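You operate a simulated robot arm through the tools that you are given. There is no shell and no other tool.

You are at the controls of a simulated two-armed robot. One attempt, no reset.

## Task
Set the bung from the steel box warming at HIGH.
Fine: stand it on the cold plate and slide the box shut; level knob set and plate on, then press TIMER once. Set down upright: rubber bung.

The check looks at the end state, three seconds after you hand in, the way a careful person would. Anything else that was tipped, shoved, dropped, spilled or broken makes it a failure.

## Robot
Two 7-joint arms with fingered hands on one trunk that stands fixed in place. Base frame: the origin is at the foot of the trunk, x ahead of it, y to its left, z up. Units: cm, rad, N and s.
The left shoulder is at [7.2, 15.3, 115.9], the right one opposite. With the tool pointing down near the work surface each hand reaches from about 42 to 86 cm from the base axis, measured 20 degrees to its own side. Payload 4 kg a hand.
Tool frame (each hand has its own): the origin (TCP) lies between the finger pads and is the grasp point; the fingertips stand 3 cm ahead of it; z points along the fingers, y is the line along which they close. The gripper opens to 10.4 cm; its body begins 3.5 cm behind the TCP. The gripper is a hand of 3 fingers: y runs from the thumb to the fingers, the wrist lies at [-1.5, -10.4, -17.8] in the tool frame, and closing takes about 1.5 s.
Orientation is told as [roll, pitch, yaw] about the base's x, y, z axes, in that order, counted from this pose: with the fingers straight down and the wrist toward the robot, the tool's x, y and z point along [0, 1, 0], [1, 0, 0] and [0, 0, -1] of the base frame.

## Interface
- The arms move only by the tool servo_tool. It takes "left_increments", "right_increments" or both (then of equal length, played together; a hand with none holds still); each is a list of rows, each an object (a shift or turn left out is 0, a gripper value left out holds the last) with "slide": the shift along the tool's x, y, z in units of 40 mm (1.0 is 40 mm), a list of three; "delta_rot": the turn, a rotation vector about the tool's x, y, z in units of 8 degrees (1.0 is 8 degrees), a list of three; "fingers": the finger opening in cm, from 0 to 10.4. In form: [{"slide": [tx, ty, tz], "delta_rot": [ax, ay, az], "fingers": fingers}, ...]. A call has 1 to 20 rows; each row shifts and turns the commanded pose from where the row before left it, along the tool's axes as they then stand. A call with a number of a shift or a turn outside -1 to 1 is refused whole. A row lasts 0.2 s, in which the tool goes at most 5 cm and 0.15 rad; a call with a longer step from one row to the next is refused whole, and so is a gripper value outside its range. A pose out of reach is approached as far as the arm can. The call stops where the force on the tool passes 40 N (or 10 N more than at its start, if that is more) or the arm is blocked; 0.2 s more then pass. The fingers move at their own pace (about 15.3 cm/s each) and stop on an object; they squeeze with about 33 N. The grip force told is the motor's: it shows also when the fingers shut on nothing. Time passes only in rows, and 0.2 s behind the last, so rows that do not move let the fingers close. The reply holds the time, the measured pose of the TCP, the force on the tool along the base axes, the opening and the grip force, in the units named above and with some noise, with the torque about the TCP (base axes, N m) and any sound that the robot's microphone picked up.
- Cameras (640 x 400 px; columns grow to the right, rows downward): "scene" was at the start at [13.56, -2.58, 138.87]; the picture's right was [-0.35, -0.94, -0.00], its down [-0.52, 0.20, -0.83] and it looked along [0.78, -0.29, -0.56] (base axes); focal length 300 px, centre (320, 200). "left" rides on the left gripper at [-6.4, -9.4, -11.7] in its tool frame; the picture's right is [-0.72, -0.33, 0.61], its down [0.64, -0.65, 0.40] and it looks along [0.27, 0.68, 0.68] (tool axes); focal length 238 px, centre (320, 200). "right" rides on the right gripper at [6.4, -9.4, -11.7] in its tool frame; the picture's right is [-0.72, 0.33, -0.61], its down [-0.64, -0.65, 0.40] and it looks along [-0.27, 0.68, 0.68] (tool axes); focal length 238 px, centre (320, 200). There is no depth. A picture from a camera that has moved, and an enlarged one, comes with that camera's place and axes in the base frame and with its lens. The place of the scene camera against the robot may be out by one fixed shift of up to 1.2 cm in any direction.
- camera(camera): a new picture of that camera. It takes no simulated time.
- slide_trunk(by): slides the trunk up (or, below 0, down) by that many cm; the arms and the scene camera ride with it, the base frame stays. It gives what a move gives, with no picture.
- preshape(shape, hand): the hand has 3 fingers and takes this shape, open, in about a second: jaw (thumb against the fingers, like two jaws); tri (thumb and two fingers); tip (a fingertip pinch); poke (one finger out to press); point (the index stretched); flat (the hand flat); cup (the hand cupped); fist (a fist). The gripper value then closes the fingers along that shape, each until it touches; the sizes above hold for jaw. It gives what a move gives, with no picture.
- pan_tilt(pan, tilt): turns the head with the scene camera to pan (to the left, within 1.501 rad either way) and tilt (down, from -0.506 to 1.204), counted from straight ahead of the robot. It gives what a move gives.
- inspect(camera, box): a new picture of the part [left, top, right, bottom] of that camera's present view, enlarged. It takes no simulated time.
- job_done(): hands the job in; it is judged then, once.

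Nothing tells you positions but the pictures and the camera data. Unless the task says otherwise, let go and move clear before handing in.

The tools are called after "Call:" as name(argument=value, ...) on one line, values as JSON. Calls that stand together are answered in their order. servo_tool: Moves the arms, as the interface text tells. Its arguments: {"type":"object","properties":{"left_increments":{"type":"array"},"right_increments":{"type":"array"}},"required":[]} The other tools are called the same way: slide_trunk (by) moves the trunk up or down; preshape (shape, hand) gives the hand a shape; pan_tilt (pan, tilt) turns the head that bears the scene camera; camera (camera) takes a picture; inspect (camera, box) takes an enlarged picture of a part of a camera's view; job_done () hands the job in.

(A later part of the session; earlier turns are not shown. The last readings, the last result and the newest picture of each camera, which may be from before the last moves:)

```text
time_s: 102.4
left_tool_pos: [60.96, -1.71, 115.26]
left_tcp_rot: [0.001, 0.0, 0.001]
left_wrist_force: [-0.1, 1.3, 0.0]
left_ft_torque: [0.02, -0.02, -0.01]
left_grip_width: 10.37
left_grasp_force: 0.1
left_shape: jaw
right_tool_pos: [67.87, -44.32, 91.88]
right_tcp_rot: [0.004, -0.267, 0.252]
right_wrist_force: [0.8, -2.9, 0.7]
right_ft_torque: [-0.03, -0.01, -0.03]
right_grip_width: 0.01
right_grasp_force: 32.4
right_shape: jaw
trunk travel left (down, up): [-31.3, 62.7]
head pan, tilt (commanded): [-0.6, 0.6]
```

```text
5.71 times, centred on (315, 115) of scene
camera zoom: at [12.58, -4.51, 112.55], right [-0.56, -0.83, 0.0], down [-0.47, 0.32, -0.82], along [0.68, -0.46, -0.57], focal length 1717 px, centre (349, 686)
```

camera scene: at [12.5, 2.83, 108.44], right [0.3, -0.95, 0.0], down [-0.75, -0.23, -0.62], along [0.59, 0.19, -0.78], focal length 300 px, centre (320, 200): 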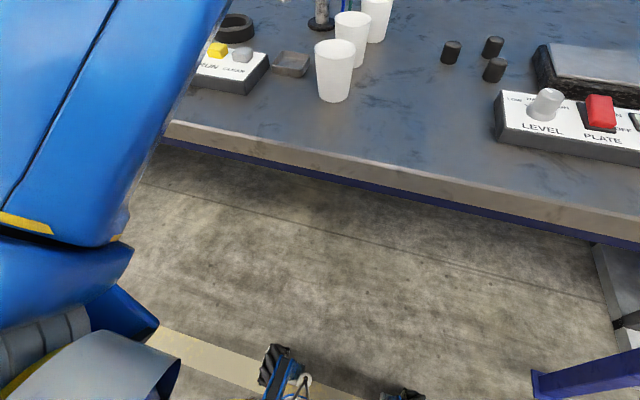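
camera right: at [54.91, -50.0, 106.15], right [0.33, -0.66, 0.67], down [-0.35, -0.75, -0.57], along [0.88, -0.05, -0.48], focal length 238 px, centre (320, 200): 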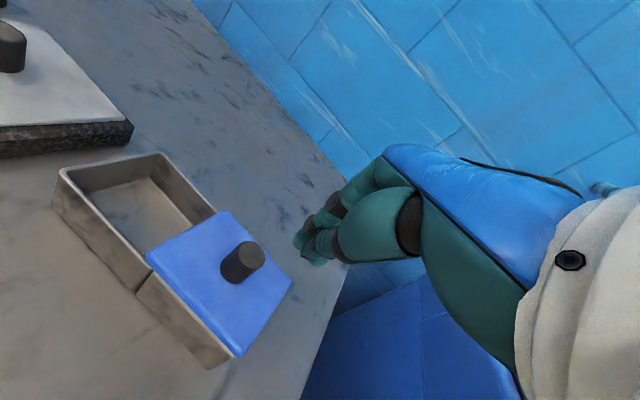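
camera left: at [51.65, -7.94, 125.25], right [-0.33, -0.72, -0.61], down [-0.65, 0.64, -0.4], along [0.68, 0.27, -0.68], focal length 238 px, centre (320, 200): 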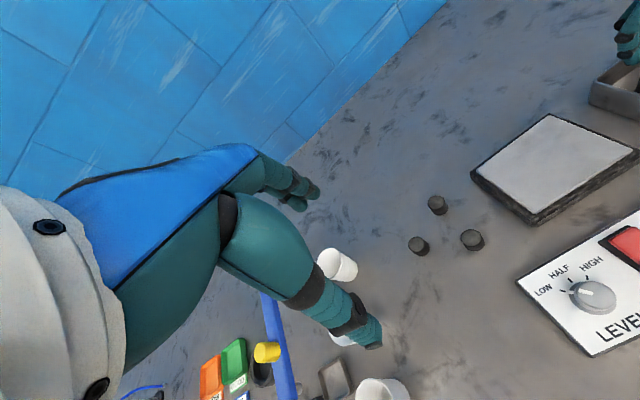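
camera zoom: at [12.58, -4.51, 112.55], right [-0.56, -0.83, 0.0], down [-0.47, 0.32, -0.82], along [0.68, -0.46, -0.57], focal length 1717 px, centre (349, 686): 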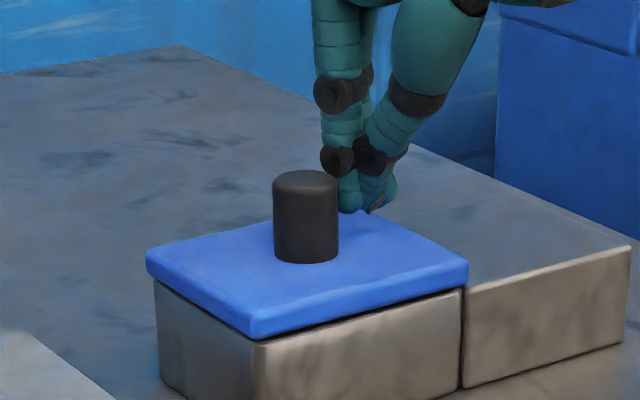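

The lid is at its stop (−2.9 N): box shut. I'll back off the knob, rise, and turn attention to the panel.

Call:
servo_tool(right_increments=[{"slide": [-0.25, -0.06, -0.015]}, {"slide": [0, 0, 0]}])

Call:
slide_trunk(by=8)

Call:
pan_tilt(pan=-0.4, tilt=0.75)

Call:
camera(camera="scene")

Call:
camera(camera="left")

```text
time_s: 103.0
left_tool_pos: [61.08, -1.62, 115.37]
left_tcp_rot: [0.001, 0.001, 0.003]
left_wrist_force: [1.3, 0.2, -1.3]
left_ft_torque: [0.01, 0.01, 0.01]
left_grip_width: 10.4
left_grasp_force: 0.0
left_shape: jaw
right_tool_pos: [67.87, -45.27, 91.81]
right_tcp_rot: [0.005, -0.268, 0.254]
right_wrist_force: [0.4, -0.9, 0.6]
right_ft_torque: [-0.03, 0.0, 0.0]
right_grip_width: 0.01
right_grasp_force: 33.5
right_shape: jaw
trunk travel left (down, up): [-31.3, 62.7]
head pan, tilt (commanded): [-0.6, 0.6]
```

```text
time_s: 104.2
left_tool_pos: [60.97, -1.56, 123.27]
left_tcp_rot: [0.001, 0.0, 0.003]
left_wrist_force: [0.0, 0.7, -0.4]
left_ft_torque: [-0.01, 0.01, 0.03]
left_grip_width: 10.35
left_grasp_force: 0.0
left_shape: jaw
right_tool_pos: [67.91, -45.26, 99.86]
right_tcp_rot: [0.005, -0.268, 0.251]
right_wrist_force: [-0.4, -0.4, -0.8]
right_ft_torque: [0.0, 0.01, 0.06]
right_grip_width: 0.02
right_grasp_force: 33.1
right_shape: jaw
trunk travel left (down, up): [-39.3, 54.7]
head pan, tilt (commanded): [-0.6, 0.6]
```

```text
time_s: 104.9
left_tool_pos: [61.01, -1.63, 123.2]
left_tcp_rot: [0.0, -0.001, 0.001]
left_wrist_force: [0.3, 0.9, -0.4]
left_ft_torque: [0.01, -0.01, -0.01]
left_grip_width: 10.35
left_grasp_force: 0.1
left_shape: jaw
right_tool_pos: [67.96, -45.31, 99.87]
right_tcp_rot: [0.005, -0.266, 0.253]
right_wrist_force: [-0.3, 0.2, 0.9]
right_ft_torque: [0.01, 0.0, -0.01]
right_grip_width: 0.0
right_grasp_force: 33.3
right_shape: jaw
trunk travel left (down, up): [-39.3, 54.7]
head pan, tilt (commanded): [-0.4, 0.75]
```

```text
taken
camera scene: at [12.95, -2.68, 119.27], right [-0.39, -0.92, 0.0], down [-0.63, 0.27, -0.73], along [0.67, -0.28, -0.68], focal length 300 px, centre (320, 200)
```

scene: 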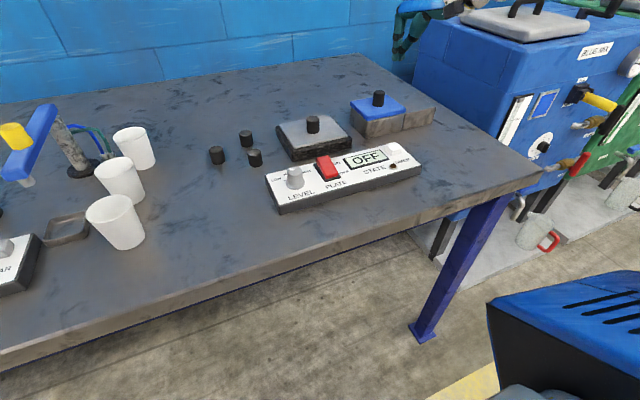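

```text
taken
camera left: at [51.56, -7.99, 134.94], right [-0.33, -0.72, -0.61], down [-0.65, 0.64, -0.4], along [0.68, 0.27, -0.68], focal length 238 px, centre (320, 200)
```

left: 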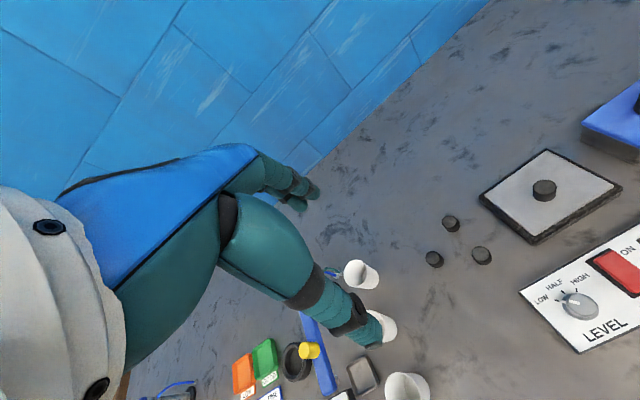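

Everything looks right. Let me zoom in on the LEVEL knob and its scale from both cameras.

Call:
inspect(camera="left", box=[510, 220, 640, 360])

Call:
inspect(camera="scene", box=[260, 140, 430, 220])

Call:
inspect(camera="scene", box=[265, 150, 345, 210])

```text
2.86 times, centred on (575, 290) of left
camera zoom: at [51.56, -7.99, 134.94], right [-0.33, -0.72, -0.61], down [-0.65, 0.64, -0.4], along [0.68, 0.27, -0.68], focal length 681 px, centre (-409, -57)
```

zoom: 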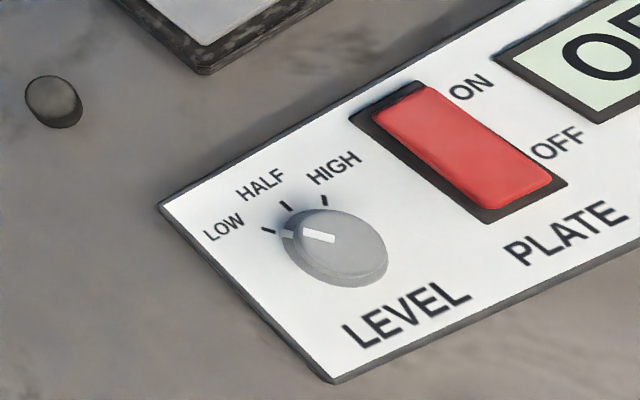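

```text
3.76 times, centred on (345, 180) of scene
camera zoom: at [12.95, -2.68, 119.27], right [-0.39, -0.92, 0.0], down [-0.63, 0.27, -0.73], along [0.67, -0.28, -0.68], focal length 1131 px, centre (226, 275)
```

zoom: 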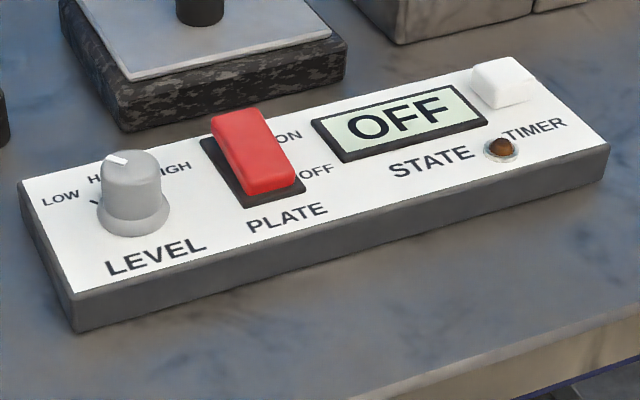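

```text
6.67 times, centred on (305, 180) of scene
camera zoom: at [12.95, -2.68, 119.27], right [-0.39, -0.92, 0.0], down [-0.63, 0.27, -0.73], along [0.67, -0.28, -0.68], focal length 2003 px, centre (420, 333)
```

zoom: 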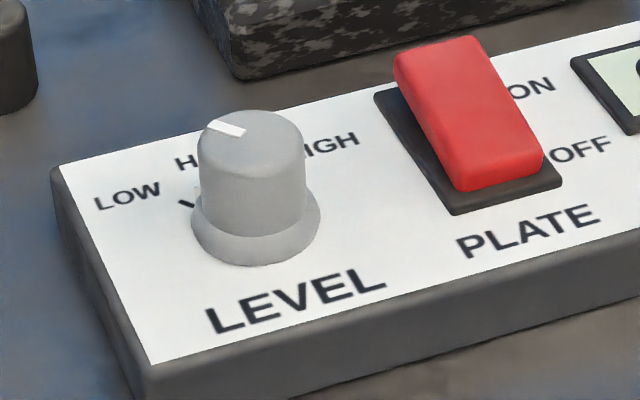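

The panel is aligned with the base: LOW at +45°, HALF straight ahead, HIGH at −45°. The pointer is at LOW, so the knob must turn 90° clockwise. I'll move the left hand aside a little and bring the right hand (tri shape, upright) above the knob near (52.3, −14.7).

Call:
servo_tool(left_increments=[{"slide": [0.8, 0, 0]}, {"slide": [0.8, 0, 0]}, {"slide": [0.8, 0, 0]}, {"slide": [0.8, 0, 0]}, {"slide": [0, 0, 0]}], right_increments=[{"slide": [0.2, -0.8, -0.25]}, {"slide": [0.2, -0.8, -0.25]}, {"slide": [0.5, -0.6, -0.15]}, {"slide": [0.8, -0.3, 0]}, {"slide": [0, 0, 0]}])

Call:
preshape(hand="right", shape="tri")

```text
time_s: 106.1
left_tool_pos: [61.05, 11.2, 123.25]
left_tcp_rot: [0.001, 0.001, 0.0]
left_wrist_force: [0.6, -0.5, -0.8]
left_ft_torque: [-0.01, 0.01, 0.01]
left_grip_width: 10.39
left_grasp_force: 0.0
left_shape: jaw
right_tool_pos: [56.11, -41.09, 99.78]
right_tcp_rot: [0.005, -0.267, 0.252]
right_wrist_force: [0.6, -0.2, -0.3]
right_ft_torque: [0.0, 0.01, 0.01]
right_grip_width: 0.0
right_grasp_force: 33.0
right_shape: jaw
trunk travel left (down, up): [-39.3, 54.7]
head pan, tilt (commanded): [-0.4, 0.75]
```

```text
time_s: 107.0
left_tool_pos: [61.04, 11.1, 123.25]
left_tcp_rot: [0.0, 0.0, 0.002]
left_wrist_force: [1.6, 0.0, 0.0]
left_ft_torque: [0.02, 0.0, -0.02]
left_grip_width: 10.39
left_grasp_force: 0.0
left_shape: jaw
right_tool_pos: [56.16, -41.34, 99.89]
right_tcp_rot: [0.004, -0.267, 0.252]
right_wrist_force: [-0.4, -0.6, -0.5]
right_ft_torque: [-0.04, 0.02, -0.01]
right_grip_width: 10.37
right_grasp_force: 0.0
right_shape: tri
trunk travel left (down, up): [-39.3, 54.7]
head pan, tilt (commanded): [-0.4, 0.75]
```

Call:
servo_tool(right_increments=[{"delta_rot": [0.955, 0, 0]}, {"delta_rot": [0.955, 0, 0]}, {"delta_rot": [0, 0, -0.97]}, {"delta_rot": [0, 0, -0.97]}, {"delta_rot": [0, 0, -0.97]}, {"delta_rot": [0, 0, -0.97]}, {"delta_rot": [0, 0, -0.97]}, {"slide": [0, 0, 0]}])

```text
time_s: 108.8
left_tool_pos: [61.07, 11.12, 123.25]
left_tcp_rot: [0.0, 0.0, 0.0]
left_wrist_force: [-0.2, -0.2, -0.2]
left_ft_torque: [-0.01, 0.03, 0.01]
left_grip_width: 10.36
left_grasp_force: 0.1
left_shape: jaw
right_tool_pos: [56.23, -41.16, 99.75]
right_tcp_rot: [0.002, -0.002, 0.933]
right_wrist_force: [0.6, 0.2, 0.3]
right_ft_torque: [-0.04, 0.0, -0.02]
right_grip_width: 10.38
right_grasp_force: 0.0
right_shape: tri
trunk travel left (down, up): [-39.3, 54.7]
head pan, tilt (commanded): [-0.4, 0.75]
```

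Call:
servo_tool(right_increments=[{"slide": [0.676, 0.677, 0]}, {"slide": [0.676, 0.677, 0]}, {"slide": [0.676, 0.677, 0]}, {"slide": [0.676, 0.677, 0]}, {"slide": [0.676, 0.677, 0]}, {"slide": [0.676, 0.677, 0]}, {"slide": [0.676, 0.677, 0]}, {"slide": [0, 0, 0]}])

Call:
camera(camera="right")

Call:
camera(camera="scene")

```text
time_s: 110.6
left_tool_pos: [61.09, 11.07, 123.16]
left_tcp_rot: [-0.001, 0.0, 0.002]
left_wrist_force: [-0.2, 0.3, -0.1]
left_ft_torque: [-0.02, 0.0, 0.0]
left_grip_width: 10.38
left_grasp_force: 0.1
left_shape: jaw
right_tool_pos: [52.42, -14.7, 100.09]
right_tcp_rot: [0.004, -0.004, 0.932]
right_wrist_force: [-0.2, -0.3, 0.4]
right_ft_torque: [-0.04, -0.03, 0.0]
right_grip_width: 10.38
right_grasp_force: 0.1
right_shape: tri
trunk travel left (down, up): [-39.3, 54.7]
head pan, tilt (commanded): [-0.4, 0.75]
```

```text
taken
camera right: at [41.78, -18.62, 111.73], right [0.77, -0.17, 0.61], down [0.12, -0.9, -0.41], along [0.62, 0.39, -0.68], focal length 238 px, centre (320, 200)
```

right: 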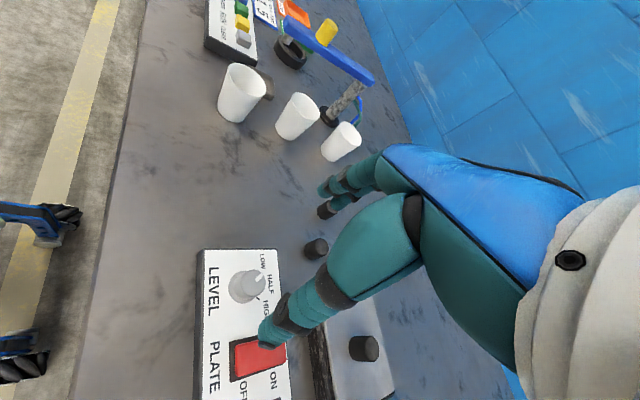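

```text
taken
camera scene: at [12.91, -2.53, 119.28], right [-0.39, -0.92, 0.0], down [-0.63, 0.27, -0.73], along [0.67, -0.28, -0.68], focal length 300 px, centre (320, 200)
```

scene: 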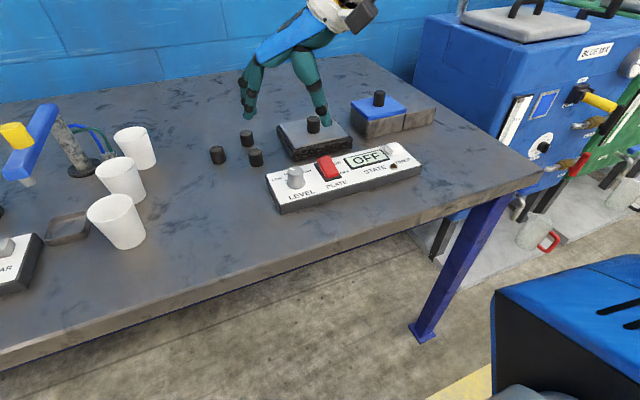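

Call:
inspect(camera="right", box=[190, 240, 330, 360])

```text
3.33 times, centred on (260, 300) of right
camera zoom: at [41.78, -18.62, 111.73], right [0.77, -0.17, 0.61], down [0.12, -0.9, -0.41], along [0.62, 0.39, -0.68], focal length 794 px, centre (520, -133)
```

zoom: 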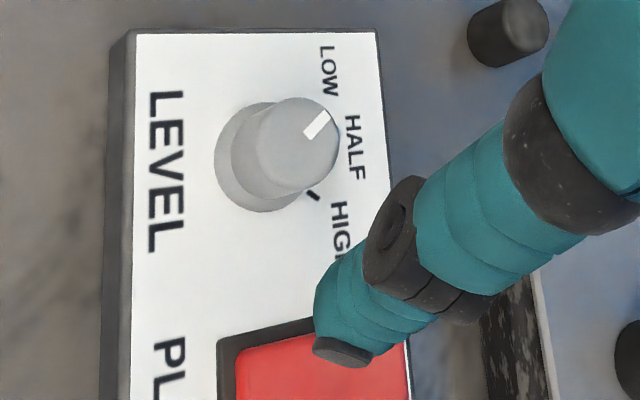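

The hand cameras put the knob axis at (52.45, −15.65). I'll test the upper yaw range here in the air, since I'll turn the knob clockwise in strokes from high yaw to lower yaw.

Call:
servo_tool(right_increments=[{"delta_rot": [0, 0, -1], "fingers": 5}, {"delta_rot": [0, 0, -1]}, {"delta_rot": [0, 0, -1]}, {"delta_rot": [0, 0, -1]}, {"delta_rot": [0, 0, -1]}, {"delta_rot": [0, 0, -1]}, {"slide": [0, 0, 0]}])

Call:
camera(camera="right")

```text
time_s: 112.2
left_tool_pos: [61.18, 11.31, 123.25]
left_tcp_rot: [0.0, 0.002, 0.001]
left_wrist_force: [0.2, 0.0, 0.3]
left_ft_torque: [-0.02, -0.01, -0.02]
left_grip_width: 10.36
left_grasp_force: 0.0
left_shape: jaw
right_tool_pos: [50.57, -15.9, 99.61]
right_tcp_rot: [-0.002, -0.006, 1.77]
right_wrist_force: [0.4, -0.7, -0.1]
right_ft_torque: [0.02, 0.06, -0.01]
right_grip_width: 5.06
right_grasp_force: 0.1
right_shape: tri
right hand out of reach, approached as far as the arm can: row 5, 6
trunk travel left (down, up): [-39.3, 54.7]
head pan, tilt (commanded): [-0.4, 0.75]
```

```text
taken
camera right: at [46.28, -26.45, 111.25], right [0.64, 0.46, 0.62], down [0.76, -0.51, -0.41], along [0.13, 0.73, -0.67], focal length 238 px, centre (320, 200)
```

right: 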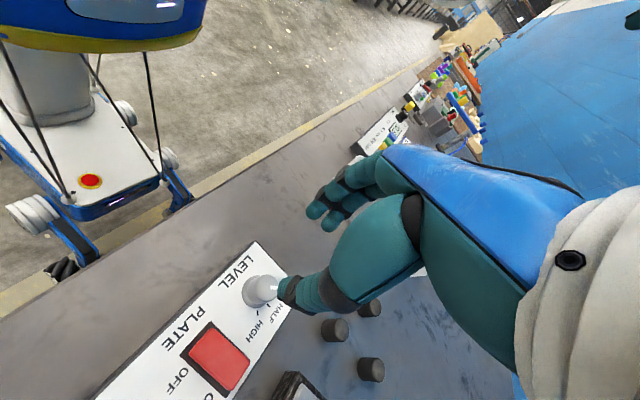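

Usable yaw here is up to about 1.5, so I'll turn in strokes from ~1.45 down. Setting up at yaw 1.45 centred over the knob.

Call:
servo_tool(right_increments=[{"delta_rot": [0, 0, 0.77]}, {"delta_rot": [0, 0, 0.77]}, {"delta_rot": [0, 0, 0.77]}, {"slide": [-0.459, 0.018, 0]}, {"slide": [0, 0, 0]}])

Call:
inspect(camera="right", box=[180, 180, 400, 360])

```text
time_s: 113.4
left_tool_pos: [60.89, 11.12, 123.23]
left_tcp_rot: [0.001, -0.002, 0.001]
left_wrist_force: [0.0, 0.0, -0.1]
left_ft_torque: [-0.01, -0.02, -0.01]
left_grip_width: 10.37
left_grasp_force: 0.0
left_shape: jaw
right_tool_pos: [52.46, -15.95, 99.64]
right_tcp_rot: [0.002, -0.006, 1.445]
right_wrist_force: [0.1, 0.2, -0.4]
right_ft_torque: [0.03, 0.0, 0.0]
right_grip_width: 5.05
right_grasp_force: 0.1
right_shape: tri
trunk travel left (down, up): [-39.3, 54.7]
head pan, tilt (commanded): [-0.4, 0.75]
```

```text
2.22 times, centred on (290, 270) of right
camera zoom: at [45.0, -24.65, 111.3], right [0.75, 0.23, 0.61], down [0.55, -0.73, -0.41], along [0.35, 0.65, -0.68], focal length 530 px, centre (387, 44)
```

zoom: 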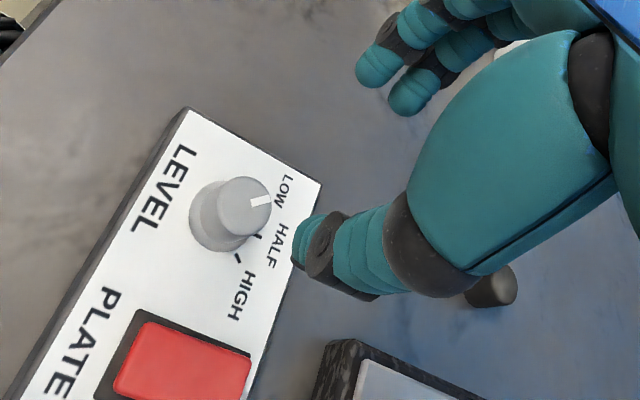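

Call:
servo_tool(right_increments=[{"slide": [0, -0.05, 0], "fingers": 5}, {"slide": [0, 0, 0]}])

Call:
slide_trunk(by=-7)

Call:
inspect(camera="right", box=[200, 150, 400, 350])

Call:
inspect(camera="scene", box=[240, 70, 440, 210])

```text
time_s: 114.0
left_tool_pos: [60.99, 11.15, 123.32]
left_tcp_rot: [0.001, -0.001, 0.002]
left_wrist_force: [0.0, -0.6, -0.5]
left_ft_torque: [-0.03, -0.01, -0.01]
left_grip_width: 10.39
left_grasp_force: 0.1
left_shape: jaw
right_tool_pos: [52.38, -16.08, 99.63]
right_tcp_rot: [0.0, -0.002, 1.448]
right_wrist_force: [-0.4, 0.4, -0.6]
right_ft_torque: [0.01, -0.01, 0.03]
right_grip_width: 5.08
right_grasp_force: 0.1
right_shape: tri
trunk travel left (down, up): [-39.3, 54.7]
head pan, tilt (commanded): [-0.4, 0.75]
```

```text
time_s: 115.1
left_tool_pos: [60.89, 11.17, 116.33]
left_tcp_rot: [0.0, 0.0, 0.001]
left_wrist_force: [0.2, -0.1, -0.2]
left_ft_torque: [0.0, 0.02, -0.01]
left_grip_width: 10.34
left_grasp_force: 0.0
left_shape: jaw
right_tool_pos: [52.26, -16.17, 92.77]
right_tcp_rot: [0.002, -0.003, 1.446]
right_wrist_force: [-0.6, -0.1, 0.6]
right_ft_torque: [0.01, -0.02, 0.01]
right_grip_width: 5.03
right_grasp_force: 0.0
right_shape: tri
trunk travel left (down, up): [-32.3, 61.7]
head pan, tilt (commanded): [-0.4, 0.75]
```

```text
2.00 times, centred on (300, 250) of right
camera zoom: at [44.91, -24.81, 104.3], right [0.75, 0.23, 0.61], down [0.55, -0.73, -0.41], along [0.35, 0.65, -0.68], focal length 477 px, centre (360, 100)
```

zoom: 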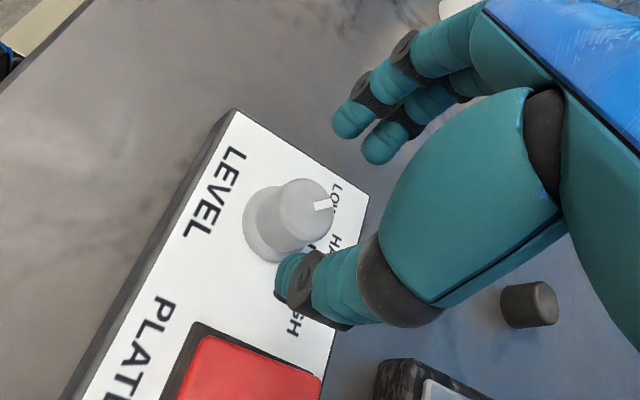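

```text
2.86 times, centred on (340, 140) of scene
camera zoom: at [12.9, -2.52, 112.28], right [-0.39, -0.92, 0.0], down [-0.63, 0.27, -0.73], along [0.67, -0.28, -0.68], focal length 858 px, centre (263, 371)
```

zoom: 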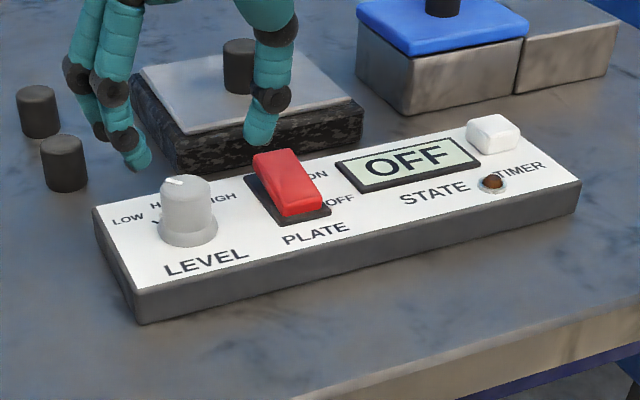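

Call:
servo_tool(right_increments=[{"slide": [-0.045, -0.025, 0]}, {"slide": [0, 0, 0]}])

Call:
slide_trunk(by=-2.2)

Call:
inspect(camera="right", box=[200, 150, 400, 350])

Call:
inspect(camera="scene", box=[240, 60, 380, 160])

```text
time_s: 115.7
left_tool_pos: [60.98, 11.2, 116.2]
left_tcp_rot: [0.001, 0.001, 0.001]
left_wrist_force: [0.8, -0.1, 0.0]
left_ft_torque: [-0.01, -0.02, 0.02]
left_grip_width: 10.37
left_grasp_force: 0.1
left_shape: jaw
right_tool_pos: [52.52, -16.26, 92.56]
right_tcp_rot: [0.001, -0.005, 1.447]
right_wrist_force: [0.4, -0.6, -0.3]
right_ft_torque: [-0.03, -0.01, -0.01]
right_grip_width: 5.05
right_grasp_force: 0.1
right_shape: tri
trunk travel left (down, up): [-32.3, 61.7]
head pan, tilt (commanded): [-0.4, 0.75]
```

```text
time_s: 116.4
left_tool_pos: [61.05, 11.17, 113.95]
left_tcp_rot: [-0.001, 0.0, 0.0]
left_wrist_force: [0.0, 0.2, -0.1]
left_ft_torque: [-0.02, 0.02, -0.01]
left_grip_width: 10.38
left_grasp_force: 0.1
left_shape: jaw
right_tool_pos: [52.41, -16.17, 90.49]
right_tcp_rot: [-0.002, -0.003, 1.445]
right_wrist_force: [-0.1, 0.5, 0.3]
right_ft_torque: [-0.02, -0.02, 0.02]
right_grip_width: 5.05
right_grasp_force: 0.0
right_shape: tri
trunk travel left (down, up): [-30.1, 63.9]
head pan, tilt (commanded): [-0.4, 0.75]
```

```text
2.00 times, centred on (300, 250) of right
camera zoom: at [45.04, -24.91, 102.11], right [0.75, 0.23, 0.61], down [0.55, -0.73, -0.41], along [0.35, 0.65, -0.68], focal length 477 px, centre (360, 100)
```

zoom: 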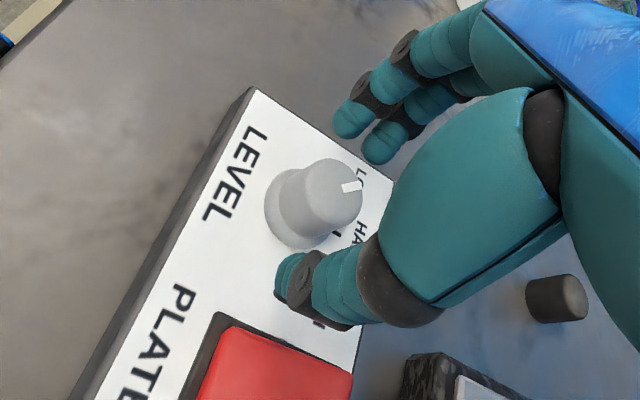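

```text
4.00 times, centred on (310, 110) of scene
camera zoom: at [12.89, -2.52, 110.08], right [-0.39, -0.92, 0.0], down [-0.63, 0.27, -0.73], along [0.67, -0.28, -0.68], focal length 1202 px, centre (360, 560)
```

zoom: 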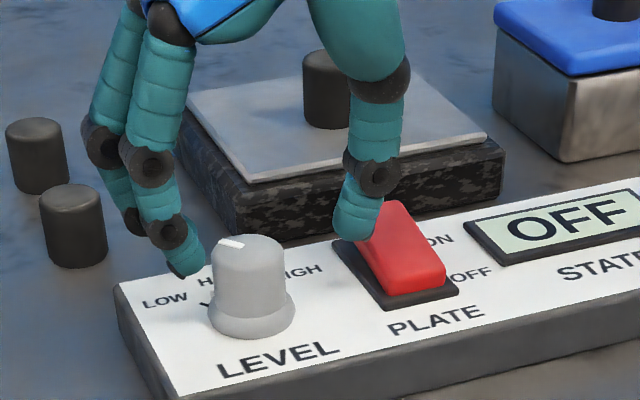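

Call:
servo_tool(right_increments=[{"fingers": 4.2}, {"slide": [0, 0, 0]}])

Call:
slide_trunk(by=-1)

Call:
inspect(camera="right", box=[200, 150, 400, 350])

Call:
inspect(camera="scene", box=[240, 60, 380, 160])

```text
time_s: 117.0
left_tool_pos: [60.9, 11.22, 113.99]
left_tcp_rot: [0.0, 0.0, 0.0]
left_wrist_force: [0.9, -0.3, -0.7]
left_ft_torque: [0.0, -0.02, 0.0]
left_grip_width: 10.39
left_grasp_force: 0.0
left_shape: jaw
right_tool_pos: [52.44, -16.32, 90.52]
right_tcp_rot: [0.002, -0.002, 1.446]
right_wrist_force: [-0.5, -0.5, 0.7]
right_ft_torque: [-0.01, 0.01, 0.03]
right_grip_width: 4.24
right_grasp_force: 0.0
right_shape: tri
trunk travel left (down, up): [-30.1, 63.9]
head pan, tilt (commanded): [-0.4, 0.75]
```

```text
time_s: 117.6
left_tool_pos: [60.96, 11.22, 113.03]
left_tcp_rot: [-0.001, 0.0, 0.0]
left_wrist_force: [0.0, -0.1, 1.2]
left_ft_torque: [0.0, -0.01, -0.01]
left_grip_width: 10.37
left_grasp_force: 0.1
left_shape: jaw
right_tool_pos: [52.38, -16.29, 89.42]
right_tcp_rot: [0.002, -0.003, 1.445]
right_wrist_force: [0.3, 0.4, 0.0]
right_ft_torque: [-0.01, -0.01, -0.01]
right_grip_width: 4.24
right_grasp_force: 0.1
right_shape: tri
trunk travel left (down, up): [-29.1, 64.9]
head pan, tilt (commanded): [-0.4, 0.75]
```

```text
2.00 times, centred on (300, 250) of right
camera zoom: at [45.07, -24.91, 101.09], right [0.75, 0.23, 0.61], down [0.55, -0.73, -0.41], along [0.35, 0.65, -0.68], focal length 477 px, centre (360, 100)
```

zoom: 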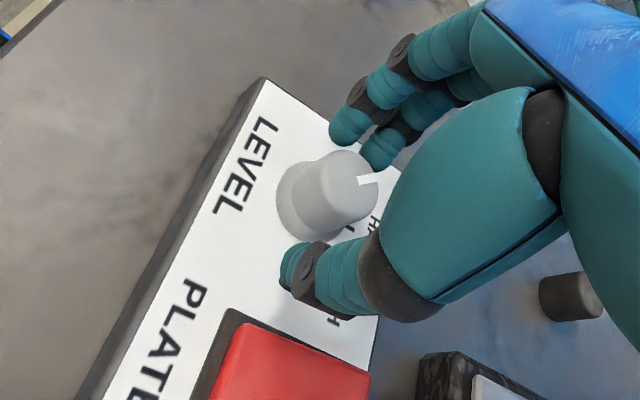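

```text
4.00 times, centred on (310, 110) of scene
camera zoom: at [12.91, -2.52, 109.07], right [-0.39, -0.92, 0.0], down [-0.63, 0.27, -0.73], along [0.67, -0.28, -0.68], focal length 1202 px, centre (360, 560)
```

zoom: 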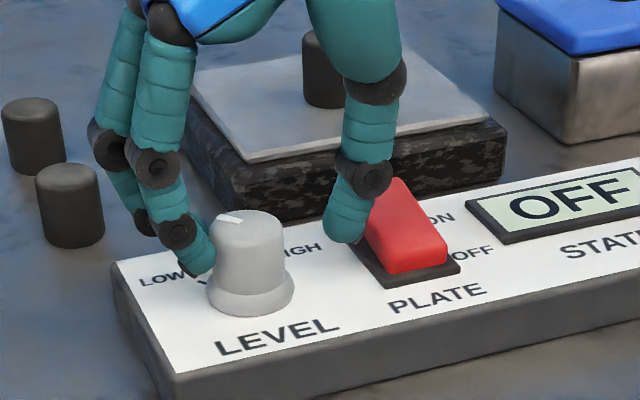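

Good alignment. Now I'll close on the knob.

Call:
servo_tool(right_increments=[{"fingers": 3.2}, {"fingers": 2.4}, {"fingers": 1.6}, {"slide": [0, 0, 0]}, {"slide": [0, 0, 0]}])

Call:
inspect(camera="right", box=[200, 150, 400, 350])

Call:
inspect(camera="scene", box=[240, 60, 380, 160])

```text
time_s: 118.8
left_tool_pos: [60.94, 11.35, 112.97]
left_tcp_rot: [-0.003, 0.0, 0.002]
left_wrist_force: [-0.4, -0.2, -0.6]
left_ft_torque: [-0.02, 0.0, -0.01]
left_grip_width: 10.38
left_grasp_force: 0.1
left_shape: jaw
right_tool_pos: [52.42, -16.16, 89.48]
right_tcp_rot: [0.002, -0.003, 1.446]
right_wrist_force: [-1.7, 5.9, -2.0]
right_ft_torque: [0.24, 0.0, 0.04]
right_grip_width: 1.91
right_grasp_force: 33.3
right_shape: tri
trunk travel left (down, up): [-29.1, 64.9]
head pan, tilt (commanded): [-0.4, 0.75]
```

```text
2.00 times, centred on (300, 250) of right
camera zoom: at [45.05, -24.71, 101.14], right [0.75, 0.23, 0.61], down [0.55, -0.73, -0.41], along [0.35, 0.65, -0.68], focal length 477 px, centre (360, 100)
```

zoom: 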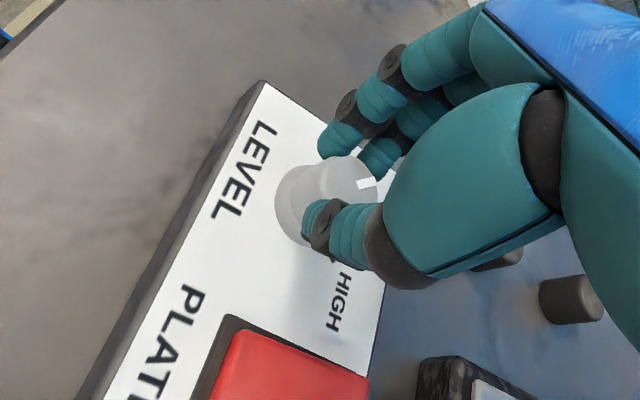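

```text
4.00 times, centred on (310, 110) of scene
camera zoom: at [12.89, -2.32, 109.08], right [-0.39, -0.92, 0.0], down [-0.63, 0.26, -0.73], along [0.67, -0.29, -0.68], focal length 1202 px, centre (360, 560)
```

zoom: 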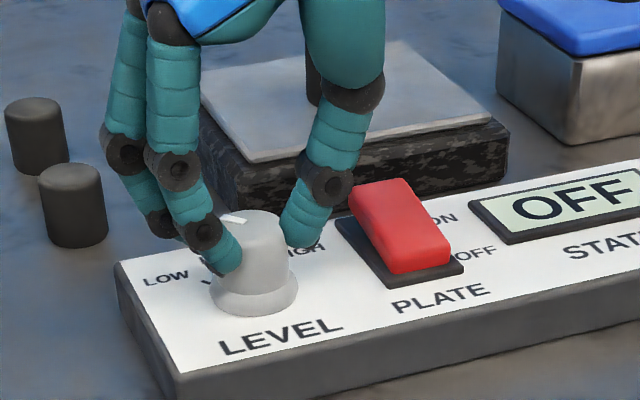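

Gripped (33 N). I'll ease the small side force with a 1 mm shift, then turn clockwise about 40°.

Call:
servo_tool(right_increments=[{"slide": [0, 0.03, 0]}, {"slide": [0, 0, 0]}, {"delta_rot": [0, 0, 0.5]}, {"delta_rot": [0, 0, 0.5]}, {"delta_rot": [0, 0, 0.5]}, {"delta_rot": [0, 0, 0.5]}, {"slide": [0, 0, 0]}])

Call:
inspect(camera="right", box=[200, 150, 400, 350])

Call:
inspect(camera="scene", box=[240, 60, 380, 160])

```text
time_s: 120.4
left_tool_pos: [60.87, 11.47, 113.12]
left_tcp_rot: [-0.003, -0.002, 0.002]
left_wrist_force: [-0.8, -0.2, 0.1]
left_ft_torque: [0.0, 0.01, 0.05]
left_grip_width: 10.34
left_grasp_force: 0.1
left_shape: jaw
right_tool_pos: [52.39, -15.91, 89.51]
right_tcp_rot: [0.001, -0.001, 1.167]
right_wrist_force: [-4.5, 6.2, -4.9]
right_ft_torque: [0.17, 0.13, 0.02]
right_grip_width: 1.87
right_grasp_force: 32.9
right_shape: tri
trunk travel left (down, up): [-29.1, 64.9]
head pan, tilt (commanded): [-0.4, 0.75]
```

```text
2.00 times, centred on (300, 250) of right
camera zoom: at [42.93, -22.16, 101.17], right [0.79, 0.01, 0.61], down [0.33, -0.85, -0.41], along [0.52, 0.52, -0.68], focal length 477 px, centre (360, 100)
```

zoom: 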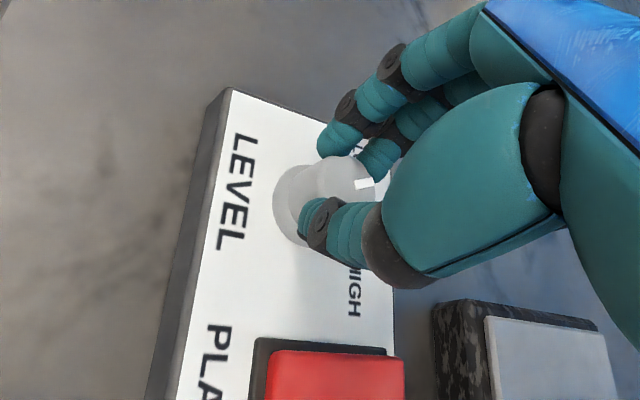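

```text
4.00 times, centred on (310, 110) of scene
camera zoom: at [12.84, -2.35, 109.08], right [-0.39, -0.92, 0.0], down [-0.63, 0.26, -0.73], along [0.67, -0.29, -0.68], focal length 1202 px, centre (360, 560)
```

zoom: 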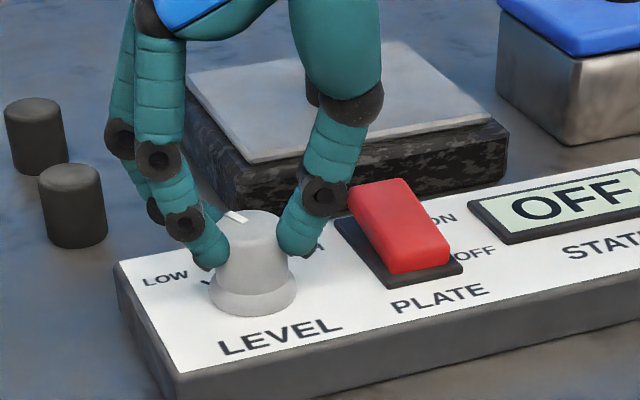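

The knob turns with the hand. Continuing the stroke.

Call:
servo_tool(right_increments=[{"delta_rot": [0, 0, 0.5]}, {"delta_rot": [0, 0, 0.5]}, {"delta_rot": [0, 0, 0.5]}, {"delta_rot": [0, 0, 0.5]}, {"delta_rot": [0, 0, 0.5]}, {"slide": [0, 0, 0]}])

Call:
inspect(camera="scene", box=[240, 60, 380, 160])

Call:
inspect(camera="right", box=[200, 150, 400, 350])

```text
time_s: 121.8
left_tool_pos: [60.99, 11.56, 113.0]
left_tcp_rot: [-0.004, 0.0, 0.003]
left_wrist_force: [-0.1, 0.3, 0.1]
left_ft_torque: [0.0, -0.03, 0.02]
left_grip_width: 10.35
left_grasp_force: 0.0
left_shape: jaw
right_tool_pos: [52.45, -15.8, 89.43]
right_tcp_rot: [0.003, 0.001, 0.816]
right_wrist_force: [-5.5, 13.3, -5.0]
right_ft_torque: [0.32, 0.08, 0.07]
right_grip_width: 1.85
right_grasp_force: 33.3
right_shape: tri
trunk travel left (down, up): [-29.1, 64.9]
head pan, tilt (commanded): [-0.4, 0.75]
```

```text
4.00 times, centred on (310, 110) of scene
camera zoom: at [12.84, -2.14, 109.09], right [-0.39, -0.92, 0.0], down [-0.63, 0.26, -0.73], along [0.67, -0.29, -0.68], focal length 1202 px, centre (360, 560)
```

zoom: 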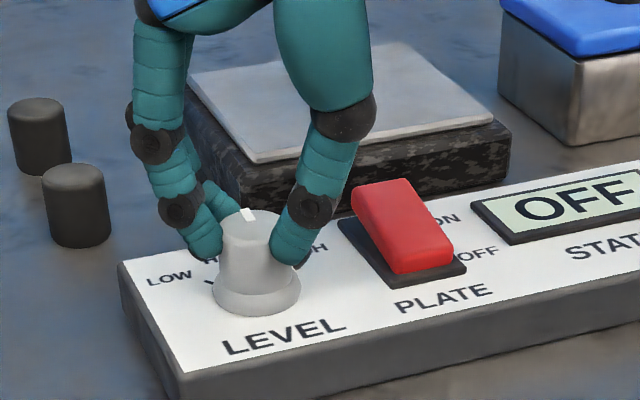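

```text
2.00 times, centred on (300, 250) of right
camera zoom: at [41.44, -18.41, 101.19], right [0.75, -0.25, 0.61], down [0.02, -0.91, -0.41], along [0.66, 0.32, -0.68], focal length 477 px, centre (360, 100)
```

zoom: 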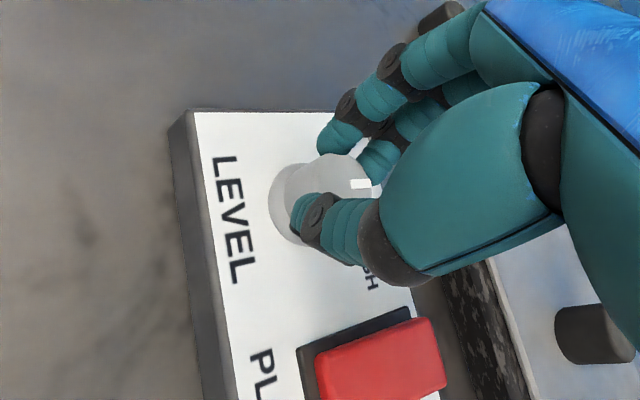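

The pointer is now about at HALF. There's a growing side load, so I'll relax it by shifting the hand toward where the knob holds it.

Call:
servo_tool(right_increments=[{"slide": [0.06, 0.03, 0]}, {"slide": [0, 0, 0]}])

```text
time_s: 122.4
left_tool_pos: [61.07, 11.39, 113.14]
left_tcp_rot: [-0.003, 0.0, -0.001]
left_wrist_force: [-0.3, -0.6, -0.5]
left_ft_torque: [-0.03, 0.01, 0.04]
left_grip_width: 10.36
left_grasp_force: 0.0
left_shape: jaw
right_tool_pos: [52.35, -15.76, 89.53]
right_tcp_rot: [-0.001, -0.002, 0.817]
right_wrist_force: [-2.5, 7.0, -1.1]
right_ft_torque: [0.17, 0.04, 0.04]
right_grip_width: 1.82
right_grasp_force: 32.8
right_shape: tri
trunk travel left (down, up): [-29.1, 64.9]
head pan, tilt (commanded): [-0.4, 0.75]
```

Call:
servo_tool(right_increments=[{"slide": [0.043, 0.028, 0]}, {"slide": [0, 0, 0]}, {"delta_rot": [0, 0, 0.5]}, {"delta_rot": [0, 0, 0.5]}, {"slide": [0, 0, 0]}])

Call:
inspect(camera="scene", box=[240, 60, 380, 160])

```text
time_s: 123.6
left_tool_pos: [61.04, 11.19, 113.16]
left_tcp_rot: [-0.001, -0.002, 0.002]
left_wrist_force: [-0.3, -0.9, -0.1]
left_ft_torque: [0.0, 0.02, 0.02]
left_grip_width: 10.35
left_grasp_force: 0.1
left_shape: jaw
right_tool_pos: [52.35, -15.66, 89.33]
right_tcp_rot: [0.003, -0.002, 0.676]
right_wrist_force: [0.2, 1.5, 4.7]
right_ft_torque: [0.07, 0.01, 0.04]
right_grip_width: 1.87
right_grasp_force: 32.9
right_shape: tri
trunk travel left (down, up): [-29.1, 64.9]
head pan, tilt (commanded): [-0.4, 0.75]
```

```text
4.00 times, centred on (310, 110) of scene
camera zoom: at [12.82, -2.47, 109.09], right [-0.39, -0.92, 0.0], down [-0.63, 0.27, -0.73], along [0.67, -0.28, -0.68], focal length 1202 px, centre (360, 560)
```

zoom: 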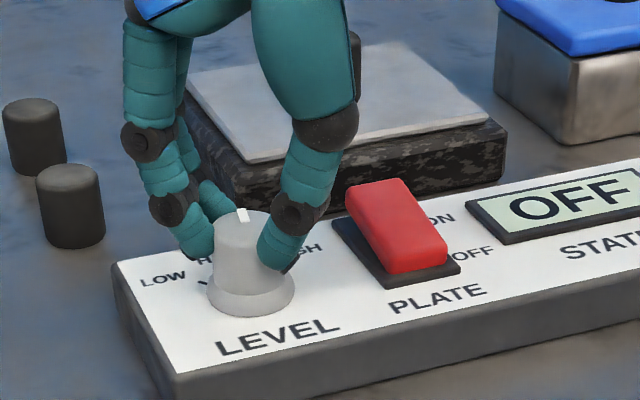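

Call:
servo_tool(right_increments=[{"delta_rot": [0, 0, 0.5]}, {"delta_rot": [0, 0, 0.5]}, {"slide": [0, 0, 0]}])

```text
time_s: 124.4
left_tool_pos: [60.99, 10.36, 113.17]
left_tcp_rot: [0.008, -0.002, 0.001]
left_wrist_force: [-0.1, 0.2, 0.1]
left_ft_torque: [0.03, 0.02, 0.02]
left_grip_width: 10.36
left_grasp_force: 0.1
left_shape: jaw
right_tool_pos: [52.0, -20.71, 89.43]
right_tcp_rot: [0.015, -0.007, 0.548]
right_wrist_force: [0.5, 0.0, -0.1]
right_ft_torque: [0.02, -0.01, 0.01]
right_grip_width: 1.33
right_grasp_force: 33.7
right_shape: tri
right hand out of reach, approached as far as the arm can: row 1, 2
trunk travel left (down, up): [-29.1, 64.9]
head pan, tilt (commanded): [-0.4, 0.75]
```

The reach limit pulled the hand sideways off the knob. I need to see immediately whether anything was disturbed.

Call:
inspect(camera="scene", box=[240, 60, 420, 190])

Call:
inspect(camera="right", box=[160, 130, 400, 350])

```text
3.08 times, centred on (330, 125) of scene
camera zoom: at [12.84, -3.5, 109.05], right [-0.39, -0.92, -0.01], down [-0.63, 0.27, -0.73], along [0.67, -0.28, -0.69], focal length 924 px, centre (289, 431)
```

zoom: 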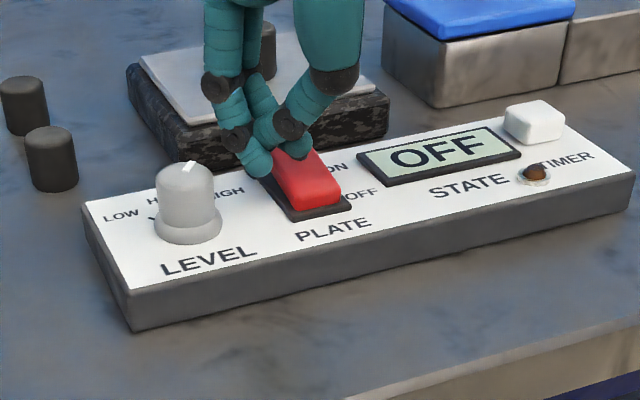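

```text
1.82 times, centred on (280, 240) of right
camera zoom: at [40.76, -20.52, 101.27], right [0.65, -0.46, 0.6], down [-0.22, -0.88, -0.42], along [0.72, 0.14, -0.68], focal length 433 px, centre (393, 127)
```

zoom: 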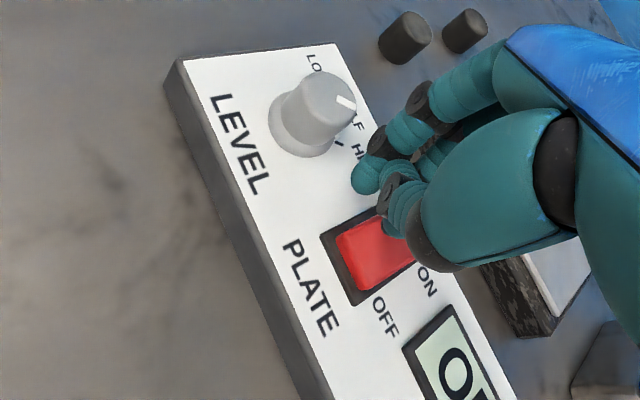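

The display still reads OFF and the pointer is at HALF; nothing was changed. I'll lift straight up clear of the switch.

Call:
slide_trunk(by=7)

Call:
servo_tool(right_increments=[{"fingers": 5}, {"slide": [0, 0, 0]}, {"slide": [0, 0, 0]}])

Call:
inspect(camera="scene", box=[240, 90, 420, 220])

Call:
camera(camera="right")

```text
time_s: 125.4
left_tool_pos: [61.16, 11.46, 119.91]
left_tcp_rot: [-0.004, -0.002, 0.001]
left_wrist_force: [0.5, 0.7, 0.6]
left_ft_torque: [-0.02, 0.03, 0.0]
left_grip_width: 10.4
left_grasp_force: 0.0
left_shape: jaw
right_tool_pos: [52.12, -19.82, 96.81]
right_tcp_rot: [0.008, -0.003, 0.547]
right_wrist_force: [0.1, 0.6, -0.1]
right_ft_torque: [0.0, -0.01, 0.02]
right_grip_width: 1.32
right_grasp_force: 32.4
right_shape: tri
trunk travel left (down, up): [-36.1, 57.9]
head pan, tilt (commanded): [-0.4, 0.75]
```

```text
time_s: 126.2
left_tool_pos: [61.07, 11.28, 120.07]
left_tcp_rot: [0.002, 0.001, 0.003]
left_wrist_force: [-0.3, 0.0, -0.9]
left_ft_torque: [0.03, -0.01, 0.0]
left_grip_width: 10.36
left_grasp_force: 0.1
left_shape: jaw
right_tool_pos: [51.94, -19.96, 96.73]
right_tcp_rot: [0.008, -0.005, 0.547]
right_wrist_force: [0.1, -0.7, 0.5]
right_ft_torque: [0.0, 0.0, 0.02]
right_grip_width: 4.93
right_grasp_force: 0.0
right_shape: tri
trunk travel left (down, up): [-36.1, 57.9]
head pan, tilt (commanded): [-0.4, 0.75]
```

```text
3.08 times, centred on (330, 155) of scene
camera zoom: at [12.9, -2.47, 116.08], right [-0.39, -0.92, 0.0], down [-0.63, 0.27, -0.73], along [0.67, -0.28, -0.68], focal length 924 px, centre (289, 338)
```

zoom: 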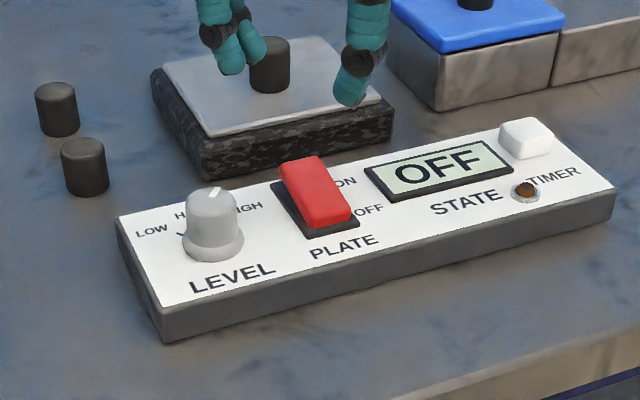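

```text
taken
camera right: at [40.79, -19.66, 108.41], right [0.65, -0.45, 0.61], down [-0.22, -0.88, -0.41], along [0.72, 0.13, -0.68], focal length 238 px, centre (320, 200)
```

right: 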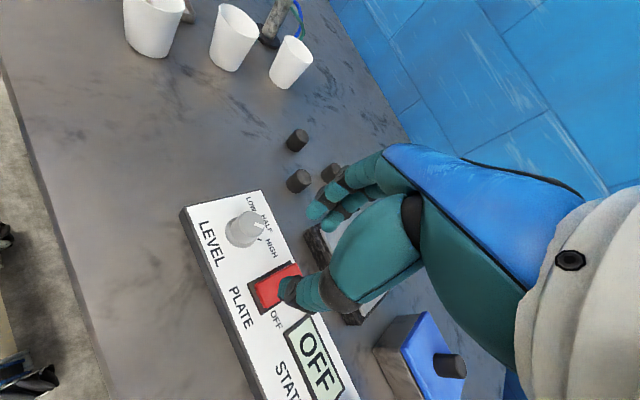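

The panel hasn't moved and the pointer is at about HALF. For the second stroke I'll go back to yaw 1.45, staying well inside the reach limits this time.

Call:
servo_tool(right_increments=[{"delta_rot": [0, 0, -0.92]}, {"delta_rot": [0, 0, -0.92]}, {"delta_rot": [0, 0, -0.92]}, {"delta_rot": [0, 0, -0.92]}, {"delta_rot": [0, 0, -0.92]}, {"delta_rot": [0, 0, -0.92]}, {"delta_rot": [0, 0, -0.92]}, {"slide": [0, 0, 0]}])

```text
time_s: 128.0
left_tool_pos: [61.17, 11.05, 120.15]
left_tcp_rot: [-0.001, 0.002, 0.001]
left_wrist_force: [-0.8, -0.8, -0.6]
left_ft_torque: [0.0, 0.04, 0.0]
left_grip_width: 10.38
left_grasp_force: 0.1
left_shape: jaw
right_tool_pos: [52.02, -20.04, 96.72]
right_tcp_rot: [0.001, -0.011, 1.449]
right_wrist_force: [0.2, 0.6, 0.4]
right_ft_torque: [0.03, 0.02, 0.0]
right_grip_width: 4.97
right_grasp_force: 0.2
right_shape: tri
trunk travel left (down, up): [-36.1, 57.9]
head pan, tilt (commanded): [-0.4, 0.75]
```

Call:
servo_tool(right_increments=[{"slide": [0.008, 0.508, 0], "fingers": 4.4}, {"slide": [0.008, 0.508, 0]}, {"slide": [0, 0, 0]}])

Call:
inspect(camera="right", box=[180, 150, 400, 350])

```text
time_s: 128.8
left_tool_pos: [61.03, 11.28, 119.99]
left_tcp_rot: [0.0, 0.0, 0.0]
left_wrist_force: [0.6, -0.2, -0.5]
left_ft_torque: [-0.01, 0.0, 0.02]
left_grip_width: 10.37
left_grasp_force: 0.1
left_shape: jaw
right_tool_pos: [52.54, -15.93, 96.71]
right_tcp_rot: [0.001, -0.009, 1.444]
right_wrist_force: [-0.4, 1.1, 0.4]
right_ft_torque: [-0.01, 0.0, 0.0]
right_grip_width: 4.44
right_grasp_force: 0.1
right_shape: tri
trunk travel left (down, up): [-36.1, 57.9]
head pan, tilt (commanded): [-0.4, 0.75]
```

```text
2.00 times, centred on (290, 250) of right
camera zoom: at [45.11, -24.77, 108.33], right [0.75, 0.23, 0.62], down [0.55, -0.72, -0.41], along [0.35, 0.65, -0.67], focal length 477 px, centre (380, 100)
```

zoom: 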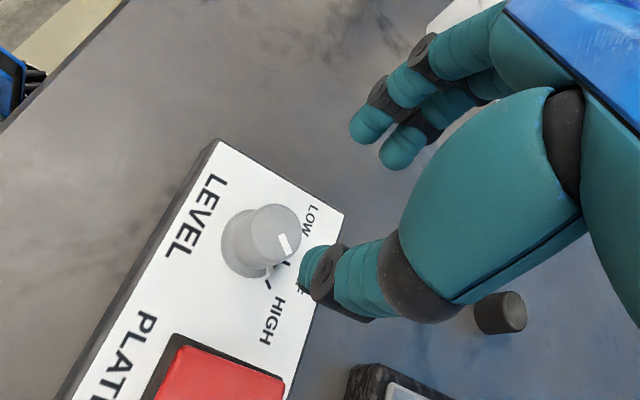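

Call:
slide_trunk(by=-6)

Call:
slide_trunk(by=-1.2)

Call:
inspect(camera="right", box=[200, 150, 400, 350])

Call:
inspect(camera="scene", box=[240, 60, 380, 160])

```text
time_s: 129.8
left_tool_pos: [60.97, 11.1, 114.1]
left_tcp_rot: [-0.001, -0.001, 0.0]
left_wrist_force: [-0.9, 0.4, -0.1]
left_ft_torque: [0.0, 0.04, 0.02]
left_grip_width: 10.39
left_grasp_force: 0.0
left_shape: jaw
right_tool_pos: [52.54, -15.94, 90.69]
right_tcp_rot: [0.003, -0.01, 1.447]
right_wrist_force: [0.5, 0.7, 0.2]
right_ft_torque: [0.01, -0.02, -0.03]
right_grip_width: 4.46
right_grasp_force: 0.0
right_shape: tri
trunk travel left (down, up): [-30.1, 63.9]
head pan, tilt (commanded): [-0.4, 0.75]
```

```text
time_s: 130.4
left_tool_pos: [60.95, 11.18, 112.94]
left_tcp_rot: [0.001, 0.001, 0.0]
left_wrist_force: [0.5, -0.8, 1.0]
left_ft_torque: [0.01, -0.01, 0.0]
left_grip_width: 10.39
left_grasp_force: 0.1
left_shape: jaw
right_tool_pos: [52.5, -16.05, 89.58]
right_tcp_rot: [0.003, -0.009, 1.447]
right_wrist_force: [0.2, -0.6, 0.4]
right_ft_torque: [0.0, 0.03, -0.04]
right_grip_width: 4.48
right_grasp_force: 0.0
right_shape: tri
trunk travel left (down, up): [-28.9, 65.1]
head pan, tilt (commanded): [-0.4, 0.75]
```

```text
2.00 times, centred on (300, 250) of right
camera zoom: at [45.11, -24.77, 101.12], right [0.75, 0.23, 0.62], down [0.55, -0.72, -0.41], along [0.35, 0.65, -0.67], focal length 477 px, centre (360, 100)
```

zoom: 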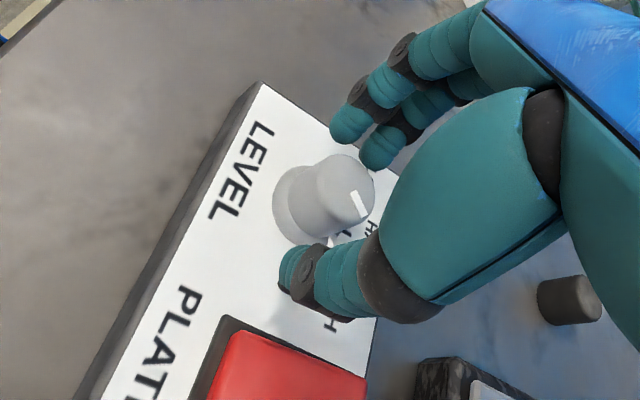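

```text
4.00 times, centred on (310, 110) of scene
camera zoom: at [12.9, -2.52, 108.87], right [-0.39, -0.92, 0.0], down [-0.63, 0.27, -0.73], along [0.67, -0.28, -0.68], focal length 1202 px, centre (360, 560)
```

zoom: 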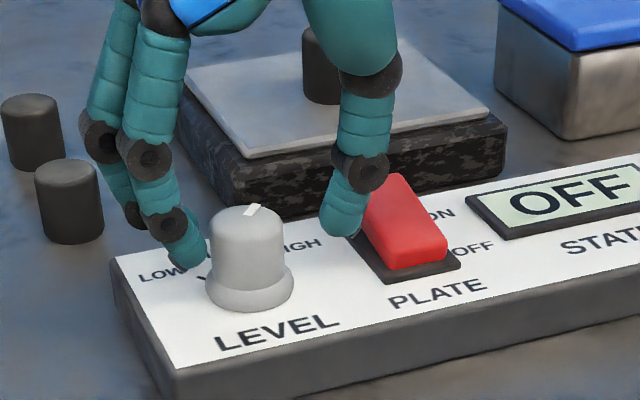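

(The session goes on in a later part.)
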